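You operate a simulated robot arm through the tools that you are given. There is no shell and no other tool. Be economical: measure what you need, move in short steps, check, and stop when the job is done.

Carry out the task below with a simulated robot arm. There is one attempt and no reset: what you move stays moved.

TASK
Fetch the grey overflow pipe and set it on the card sheet.

It is judged by the outcome, as a careful person would: the job done as asked, and still so three seconds after it is handed in. It fails if anything else is knocked over, pushed out of place, dropped, spilled or broken.

THE ROBOT
A 6-joint arm with a two-finger parallel gripper, fixed in place. Base frame: the origin is at the foot of the arm, x ahead of it, y to its left, z up; the work surface is at about z = 0. Lengths are in mm, angles in degrees, forces in N, time in s.
With the tool pointing down near the work surface it reaches from about 160 to 420 mm from the base axis. Its first joint turns from -66.0 to 66.0 degrees. Payload 1.57 kg.
Tool frame: the origin (TCP) lies between the finger pads and is the grasp point; the fingertips stand 30 mm ahead of it; z points along the fingers, y is the line along which they close. The gripper opens to 80 mm. The fingers are 17 mm wide and 12 mm thick; the gripper's body (40 by 82 mm) begins 80 mm behind the TCP.
Orientation is told as [roll, pitch, yaw] about the base's x, y, z axes, in that order, counted from this pose: with the fingers straight down and closing along the base's y, the tool's x points along the base's -x, its y along +y and its z along -z.

THE INTERFACE
- The arm moves only by the tool play_rows. Its arguments are lists of equal length, an entry for each row: "slide": the shift along the base's x, y, z in units of 40 mm (1.0 is 40 mm), a list of three; "yaw": the turn about the base's z in units of 6 degrees (1.0 is 6 degrees). In form: {"slide": [[tx, ty, tz], ...], "yaw": [yaw, ...]}. A call has 1 to 10 rows; each row shifts and turns the commanded pose from where the row before left it. "grip" is the finger opening in mm, from 0 to 80, set as the call begins (left out, the last holds). A call with a number of a shift or a turn outside -1 to 1 is refused whole. A row lasts 0.2 s, in which the tool goes at most 50 mm and 8.6 degrees; a call with a longer step from one row to the next is refused whole, and so is a gripper value outside its range. A pose out of reach is approached as far as the arm can. The call stops where the force on the tool passes 40 N (or 10 N more than at its start, if that is more) or the arm is blocked; 0.2 s more then pass. The fingers move at their own pace (about 153 mm/s each) and stop on an object; they squeeze with about 38 N. The grip force told is the motor's: it shows also when the fingers shut on nothing. Time passes only in rows, and 0.2 s behind the last, so rows that do not move let the fingers close. It gives the time, the measured TCP pose, the force on the tool (base axes), the opening and the grip force at its end, in the units of the frame above (readings bear some noise), and new pictures: "show" is both (left out), scene, wrist or none.
- Cameras (640 x 400 px; columns grow to the right, rows downward): "scene" is fixed at [70.5, -343, 426.2]; the picture's right is [0.67, -0.74, 0.00], its down [-0.46, -0.42, -0.78] and it looks along [0.58, 0.53, -0.62] (base axes); focal length 264 px, centre (320, 200). "wrist" rides on the gripper at [-32, 0, -78] in the tool frame; the picture's right is [0.00, -1.00, 0.00], its down [0.97, 0.00, -0.24] and it looks along [0.24, 0.00, 0.97] (tool axes); focal length 218 px, centre (320, 200).
- pixel_to_xyz(camera, pixels): for up to 12 pixels [column, row] of the newest picture of that camera ("zoom" is the newest enlarged one), the place [x, y, z] in the base frame of the surface seen there, good to about 2 mm, but the place of the scene camera against the robot may be out by one fixed shift of up to 18 mm in any direction. No time passes.
- inspect(camera, box): a new picture of the part [left, top, right, bottom] of that camera's present view, enlarged. No time passes.
- close_job(): hands the job in; it is judged then, once.

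Work in short steps. Measure before you move; look again where a grasp or a placing could have gone wrong, and mend it. You have 60 turns and 120 pictures in all, the two below and enlarged ones among them. Open the gripper and draw the arm clear of the work before you hand the job in, unless the task says otherwise; then end with one line.

The tools are called after ">>>" as name(argument=value, ...) on one line, values as JSON. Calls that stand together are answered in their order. play_rows: Moves the arm, as the interface text tells. Its arguments: {"type":"object","properties":{"slide":{"type":"array","items":{"type":"array","items":{"type":"number"}}},"yaw":{"type":"array","items":{"type":"number"}},"grip":{"type":"number"},"show":{"type":"string","enum":["both","scene","wrist","none"]}},"required":["slide","yaw"]} The other tools are called the same way: pixel_to_xyz (camera, pixels) gives the place of the surface under pixels of a picture; inspect (camera, box) takes an enlarged picture of a part of a camera's view; close_job () hands the job in.

At the start:

```text
time: 0.0
position: [229.6, -11.6, 253.8]
ee_rot: [0.0, 0.0, 0.1]
force: [0.8, 0.0, -0.4]
gripper_width: 80.3
gripper_force: 0.1
```

scene: 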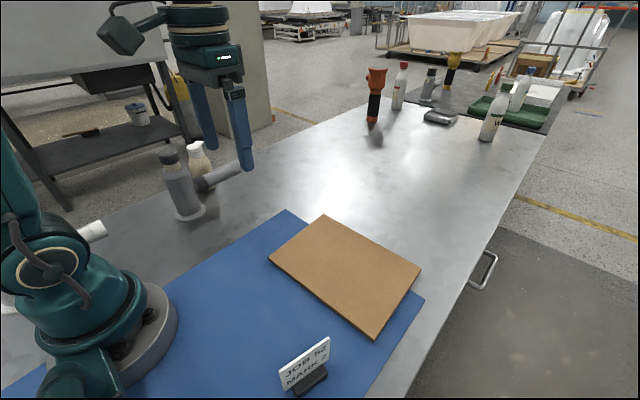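
wrist: 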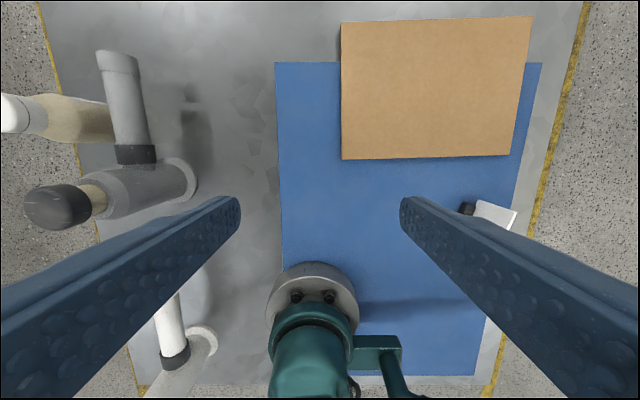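

I'll look closer at the grey pipe-like items at the left, around (190,185) in the scene picture and (130,150) in the wrist picture.

>>> inspect(camera="scene", box=[60, 120, 280, 258])

>>> inspect(camera="wrist", box=[0, 30, 260, 400])

```text
2.90 times, centred on (170, 189) of scene
```

zoom: 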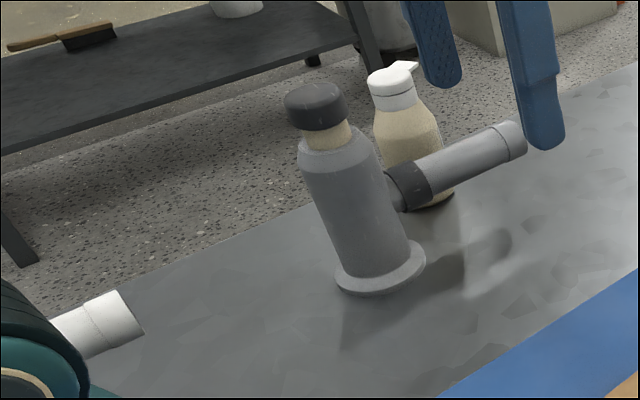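

```text
1.08 times, centred on (130, 215) of wrist
```

zoom: 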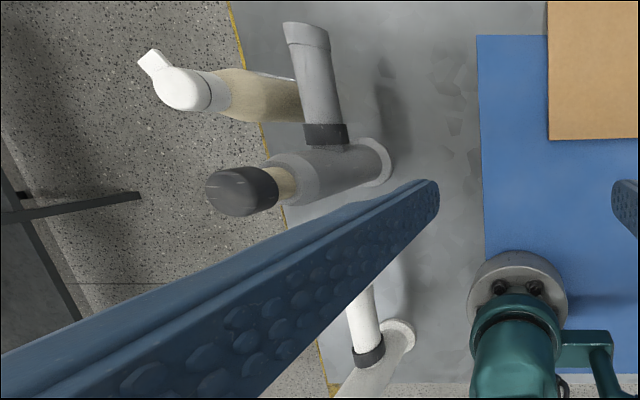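

The grey pipe stands with a side arm pointing ahead (+x), with a soap bottle close by it. I'll measure it, the bottle and the card.

>>> pixel_to_xyz(camera="wrist", pixels=[[118, 55], [130, 100], [136, 148], [130, 195], [170, 182], [194, 180], [55, 207], [95, 200], [30, 112], [80, 118], [187, 165], [110, 75]])

>>> pixel_to_xyz(camera="scene", pixels=[[169, 157], [170, 166], [178, 185], [185, 205], [187, 215], [200, 186], [218, 176], [239, 167], [195, 148], [200, 165], [205, 209], [178, 216]])

>>> pixel_to_xyz(camera="wrist", pixels=[[342, 24], [532, 18], [508, 154], [343, 158], [435, 90], [480, 212], [230, 120]])

>>> pixel_to_xyz(camera="scene", pixels=[[323, 216], [270, 259], [373, 333], [418, 270], [345, 270], [250, 280]])

```text
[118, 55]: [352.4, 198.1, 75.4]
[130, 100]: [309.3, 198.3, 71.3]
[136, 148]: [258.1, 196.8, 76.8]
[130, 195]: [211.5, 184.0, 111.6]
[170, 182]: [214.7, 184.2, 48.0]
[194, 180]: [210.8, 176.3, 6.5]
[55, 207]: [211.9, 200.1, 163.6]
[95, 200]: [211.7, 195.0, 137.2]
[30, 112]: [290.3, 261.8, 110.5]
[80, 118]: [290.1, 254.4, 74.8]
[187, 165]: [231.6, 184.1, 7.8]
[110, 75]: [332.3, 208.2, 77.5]
```

```text
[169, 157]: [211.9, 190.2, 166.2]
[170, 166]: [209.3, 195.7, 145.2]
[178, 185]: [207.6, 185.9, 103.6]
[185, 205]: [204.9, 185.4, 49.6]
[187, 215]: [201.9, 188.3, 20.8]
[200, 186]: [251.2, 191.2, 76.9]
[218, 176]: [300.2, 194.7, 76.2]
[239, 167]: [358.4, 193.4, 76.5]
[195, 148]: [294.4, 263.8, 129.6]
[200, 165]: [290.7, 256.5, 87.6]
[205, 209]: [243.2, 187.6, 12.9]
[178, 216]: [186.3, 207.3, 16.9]
```

```text
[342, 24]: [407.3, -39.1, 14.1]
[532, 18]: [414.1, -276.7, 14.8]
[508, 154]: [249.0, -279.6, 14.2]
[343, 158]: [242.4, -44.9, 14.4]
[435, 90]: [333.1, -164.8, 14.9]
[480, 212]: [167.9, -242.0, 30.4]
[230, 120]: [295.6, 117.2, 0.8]
```

```text
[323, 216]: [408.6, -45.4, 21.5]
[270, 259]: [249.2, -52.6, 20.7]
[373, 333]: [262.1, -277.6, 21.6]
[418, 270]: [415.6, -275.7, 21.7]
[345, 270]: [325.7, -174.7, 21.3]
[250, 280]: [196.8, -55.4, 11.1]
```

The pipe's axis is near (212, ~208), with the side arm at z≈62 pointing along +x. The card is x 243–410, y −278…−42, with its top at z≈14. I'll move partway toward the pipe and measure again from closer.

>>> play_rows(slide=[[-0.1, 0.9, 0], [-0.1, 0.9, 0.1], [-0.1, 0.9, 0.2]], yaw=[0, 0, 0], grip=80)

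```text
time: 0.8
position: [217.0, 97.1, 265.8]
ee_rot: [0.0, 0.0, 0.2]
force: [0.4, 0.3, 0.0]
gripper_width: 80.1
gripper_force: 0.1
```

scene: 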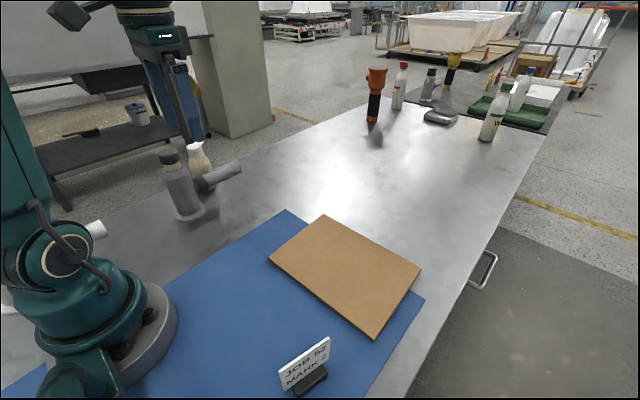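
wrist: 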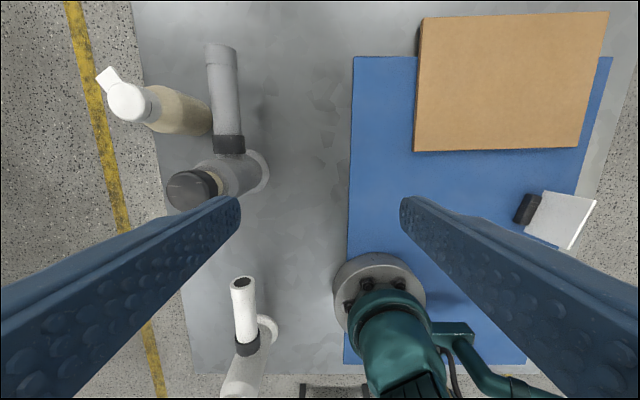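

The cap is at (190,190) in the wrist picture. I'll zoom in there.

>>> inspect(camera="wrist", box=[90, 30, 290, 230])

>>> pixel_to_xyz(camera="wrist", pixels=[[171, 190], [188, 190], [203, 190], [188, 175], [186, 205], [222, 175], [240, 180], [225, 160], [213, 80], [225, 80], [236, 80], [208, 115]])

```text
2.00 times, centred on (190, 130) of wrist
```

zoom: 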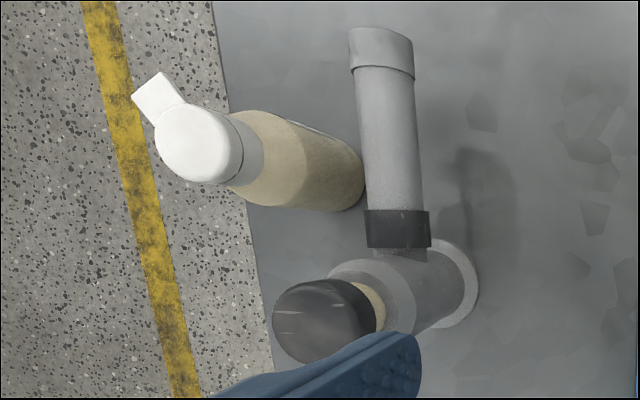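

```text
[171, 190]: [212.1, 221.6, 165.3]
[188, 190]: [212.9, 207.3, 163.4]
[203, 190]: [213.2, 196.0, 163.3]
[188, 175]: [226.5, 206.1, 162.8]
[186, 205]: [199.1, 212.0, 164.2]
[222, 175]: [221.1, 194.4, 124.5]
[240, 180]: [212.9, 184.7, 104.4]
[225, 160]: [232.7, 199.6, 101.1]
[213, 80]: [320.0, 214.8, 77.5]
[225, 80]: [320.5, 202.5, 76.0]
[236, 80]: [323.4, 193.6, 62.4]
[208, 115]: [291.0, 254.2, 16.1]
```

The cap centre is at (212, 208), its top at z≈164, and the body is about 47 mm across. I'll move over it high up.

>>> play_rows(slide=[[0, 0.9, 0], [-0.1, 0.95, 0], [0, 0.9, 0], [0, 0, 0]], yaw=[0, 0, 0, 0])

```text
time: 1.8
position: [211.6, 206.3, 264.4]
ee_rot: [-0.1, 0.0, 0.1]
force: [0.3, -0.3, -0.5]
gripper_width: 79.9
gripper_force: 0.2
```

scene: 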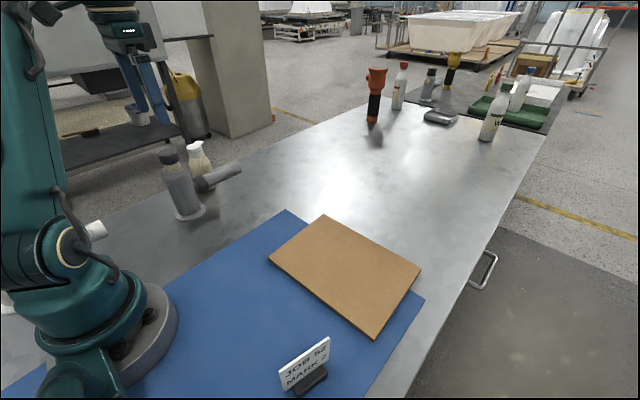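
wrist: 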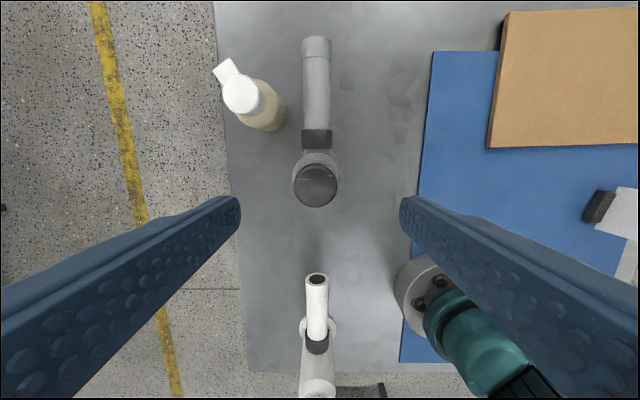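

It's centred under the gripper (cap at (316,186)). I'll go down to z≈105, with the gripper body above the cap.

>>> play_rows(slide=[[0, 0.03, -0.8], [0, 0, -0.8], [0, 0, -0.8], [0, 0, -0.8], [0, 0, -0.7], [0, 0, 0]], yaw=[0, 0, 0, 0, 0, 0])

```text
time: 3.2
position: [213.2, 209.1, 108.7]
ee_rot: [0.0, -0.1, 0.1]
force: [-0.3, 0.1, 0.2]
gripper_width: 80.0
gripper_force: 0.0
```

scene: 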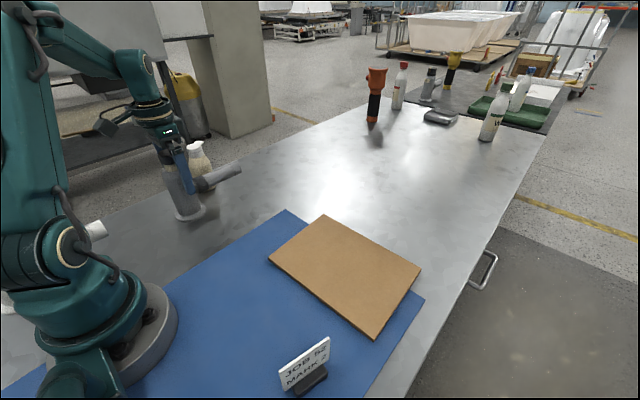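
wrist: 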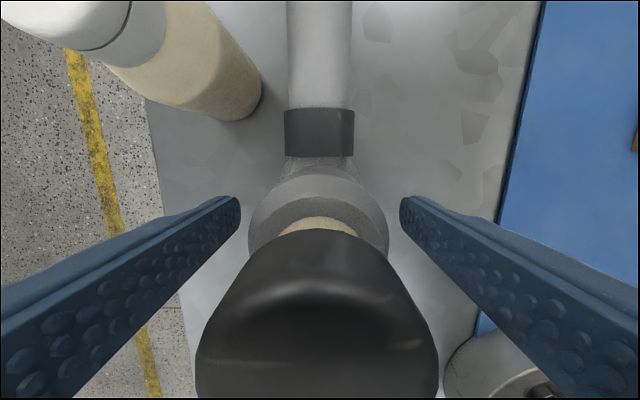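

The fingers straddle the body evenly, so I'll close on it.

>>> play_rows(slide=[[0, 0, -0.1], [0, 0, 0], [0, 0, 0]], yaw=[0, 0, 0], show="none")

>>> play_rows(slide=[[0, 0, 0], [0, 0, 0], [0, 0, 0]], yaw=[0, 0, 0], grip=30, show="wrist")

```text
time: 4.0
position: [211.8, 207.8, 104.7]
ee_rot: [0.0, 0.0, 0.0]
force: [-0.1, -0.1, -0.3]
gripper_width: 79.8
gripper_force: 0.1
```

```text
time: 4.8
position: [212.5, 208.1, 103.8]
ee_rot: [0.0, 0.0, 0.2]
force: [0.5, -0.5, 0.2]
gripper_width: 51.1
gripper_force: 37.9
```

wrist: 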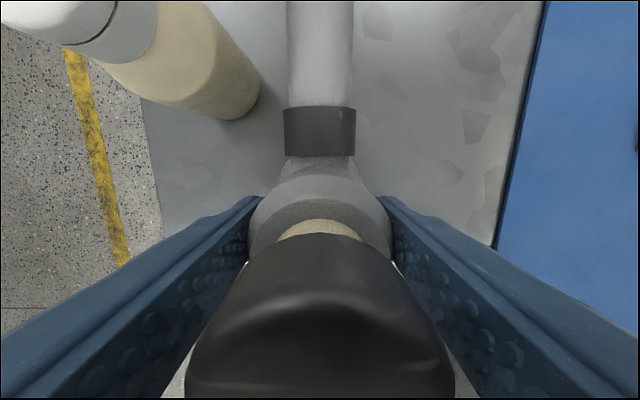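

It's gripped at 51 mm with 38 N. I'll lift a little and check for tilt or slip.

>>> play_rows(slide=[[0, 0, 0.2], [0, 0, 0.4], [0, 0, 0.4], [0, 0, 0]], yaw=[0, 0, 0, 0])

```text
time: 5.8
position: [213.1, 208.0, 146.1]
ee_rot: [0.0, 0.0, 0.1]
force: [-0.1, -0.5, -1.9]
gripper_width: 50.8
gripper_force: 38.3
```

scene: 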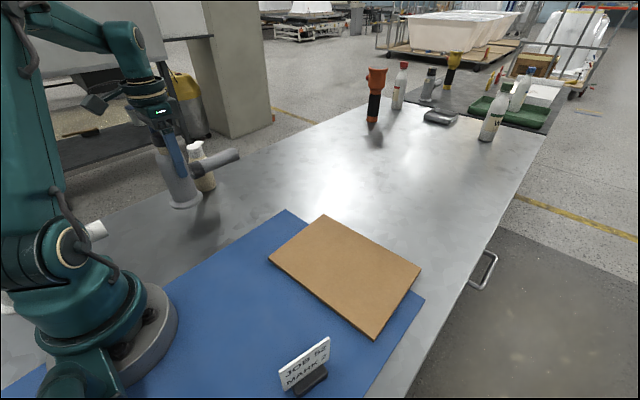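
wrist: 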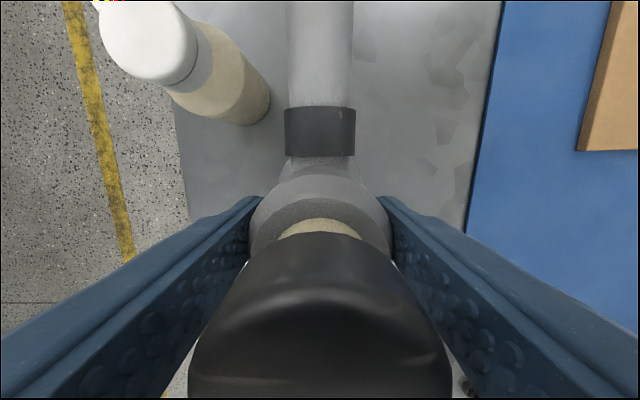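

It lifted cleanly with no tilt. I'll carry it to about (285, −110), turning 45° clockwise so the side arm lies over the card.

>>> play_rows(slide=[[0.1, -0.5, 0.1], [0.18, -0.8, 0], [0.18, -0.85, 0], [0.2, -0.85, 0], [0.2, -0.85, 0], [0.2, -0.85, 0], [0.2, -0.85, 0], [0.2, -0.85, 0], [0.2, -0.85, 0], [0.14, -0.7, 0]], yaw=[-0.4, -0.75, -0.8, -0.8, -0.8, -0.8, -0.8, -0.8, -0.8, -0.75])

```text
time: 8.0
position: [284.3, -110.0, 148.6]
ee_rot: [0.0, 0.0, -44.9]
force: [0.1, -0.7, -1.3]
gripper_width: 51.0
gripper_force: 38.1
```

scene: 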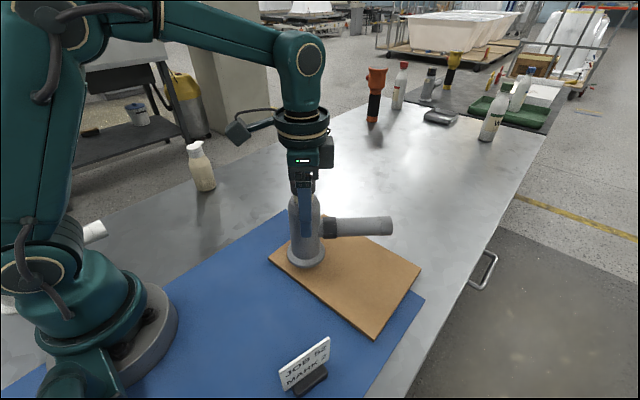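
wrist: 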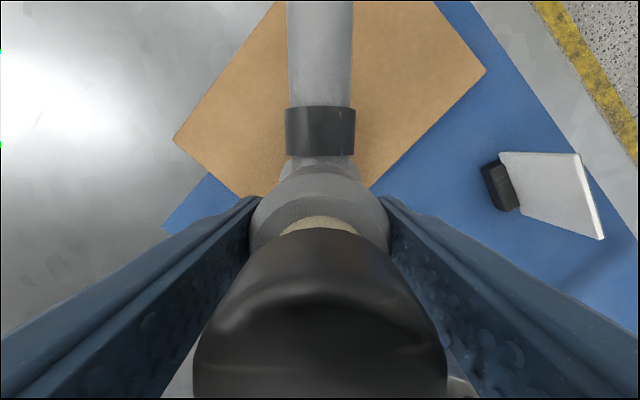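

I'll shift slightly further in (about (297,−125)) for more margin, then lower to just above the card.

>>> play_rows(slide=[[0.3, -0.37, 0], [0, 0, -0.3], [0, 0, -0.25], [0, 0, 0]], yaw=[0, 0, 0, 0])

```text
time: 9.0
position: [297.1, -125.3, 128.3]
ee_rot: [0.0, 0.0, -44.9]
force: [0.2, -0.2, -1.8]
gripper_width: 51.0
gripper_force: 38.0
```

scene: 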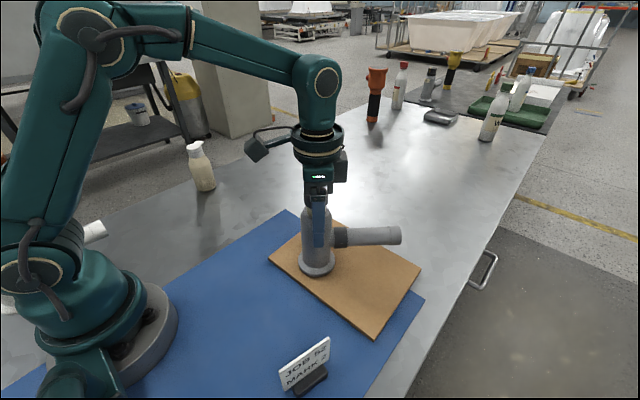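
wrist: 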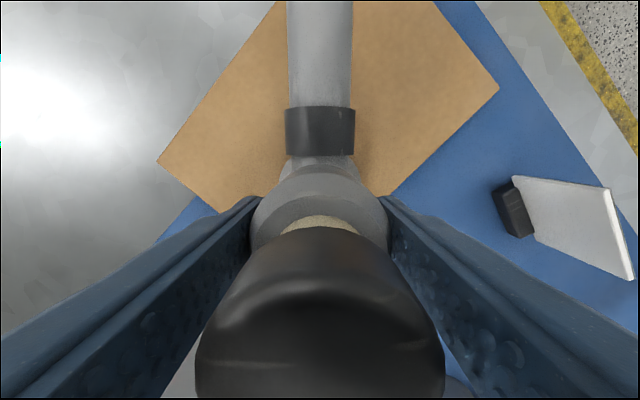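

It's well over the card. I'll lower in small steps and watch the force.

>>> play_rows(slide=[[0, 0, -0.1], [0, 0, -0.06], [0, 0, -0.04], [0, 0, 0]], yaw=[0, 0, 0, 0], show="none")

>>> play_rows(slide=[[0, 0, -0.025], [0, 0, 0]], yaw=[0, 0], show="none")

>>> inspect(camera="scene", box=[260, 190, 430, 300])

```text
time: 10.0
position: [297.3, -125.4, 120.4]
ee_rot: [0.0, -0.2, -44.9]
force: [-2.2, 0.8, 19.7]
gripper_width: 51.1
gripper_force: 37.8
```

```text
time: 10.6
position: [297.9, -124.6, 117.8]
ee_rot: [-0.1, -0.1, -44.8]
force: [3.1, -0.1, 16.8]
gripper_width: 51.1
gripper_force: 37.9
```

```text
3.64 times, centred on (345, 245) of scene
```

zoom: 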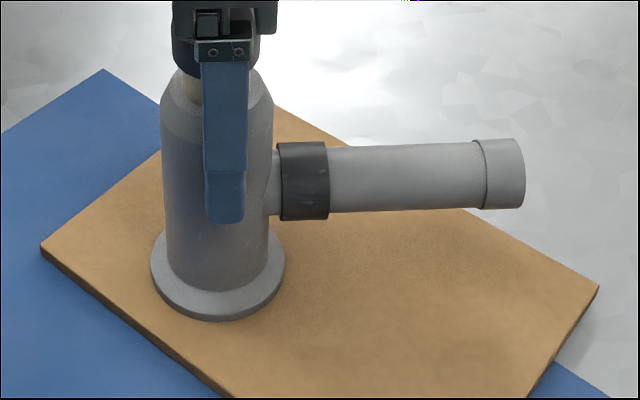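

The flange is seated flat on the card with about 17 N on it. I'll ease off slightly and open the gripper.

>>> play_rows(slide=[[0, 0, 0.02], [0, 0, 0]], yaw=[0, 0], show="none")

>>> play_rows(slide=[[0, 0, 0], [0, 0, 0], [0, 0, 0]], yaw=[0, 0, 0], grip=80)

```text
time: 11.2
position: [296.4, -124.9, 118.8]
ee_rot: [-0.1, 0.2, -44.9]
force: [0.3, -0.2, -0.3]
gripper_width: 51.1
gripper_force: 38.1
```

```text
time: 12.0
position: [295.8, -125.6, 118.1]
ee_rot: [0.0, 0.1, -44.9]
force: [0.1, -0.2, 0.4]
gripper_width: 80.1
gripper_force: 0.0
```

scene: 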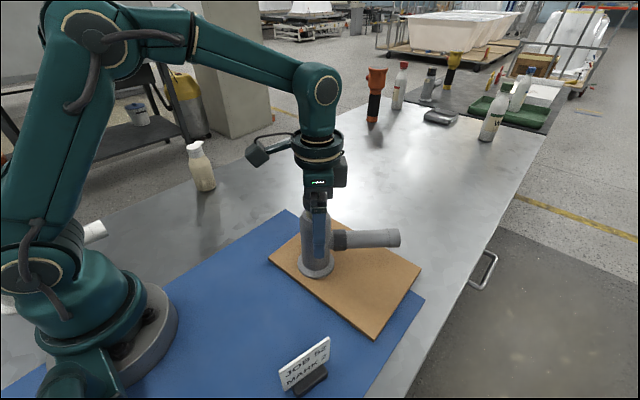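
wrist: 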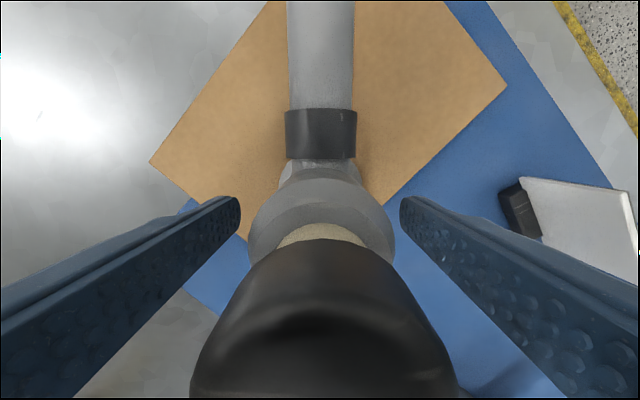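

It's released and standing. I'll rise straight up past the cap, then draw back to the left.

>>> play_rows(slide=[[0, 0, 0.4], [0, 0, 0.8], [0, 0, 0.9], [0, 0, 0.9], [0, 0, 0.5], [-0.2, 0.8, 0], [-0.2, 0.8, 0], [-0.2, 0.8, 0], [0, 0, 0]], yaw=[0, 0, 0, 0, 0, 0, 0, 0, 0])

```text
time: 14.0
position: [270.8, -30.5, 258.0]
ee_rot: [-0.1, 0.0, -44.9]
force: [0.6, -0.7, -0.3]
gripper_width: 80.2
gripper_force: 0.0
```

scene: 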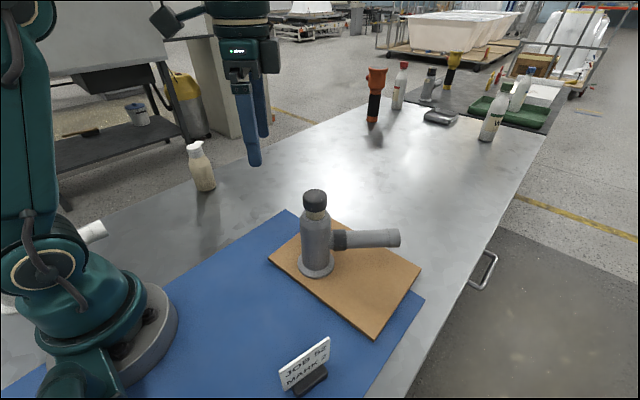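
wrist: 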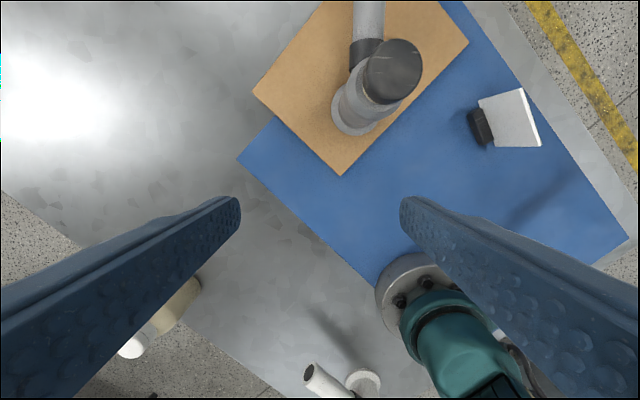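

The pipe stands upright with its flange wholly on the card, and nothing else has moved. The arm is clear, so I'm handing in.

>>> close_job()

```text
The job is handed in.
```

The grey overflow pipe is standing upright on the card sheet, the gripper is open and clear, nothing else was disturbed, and the job is handed in.
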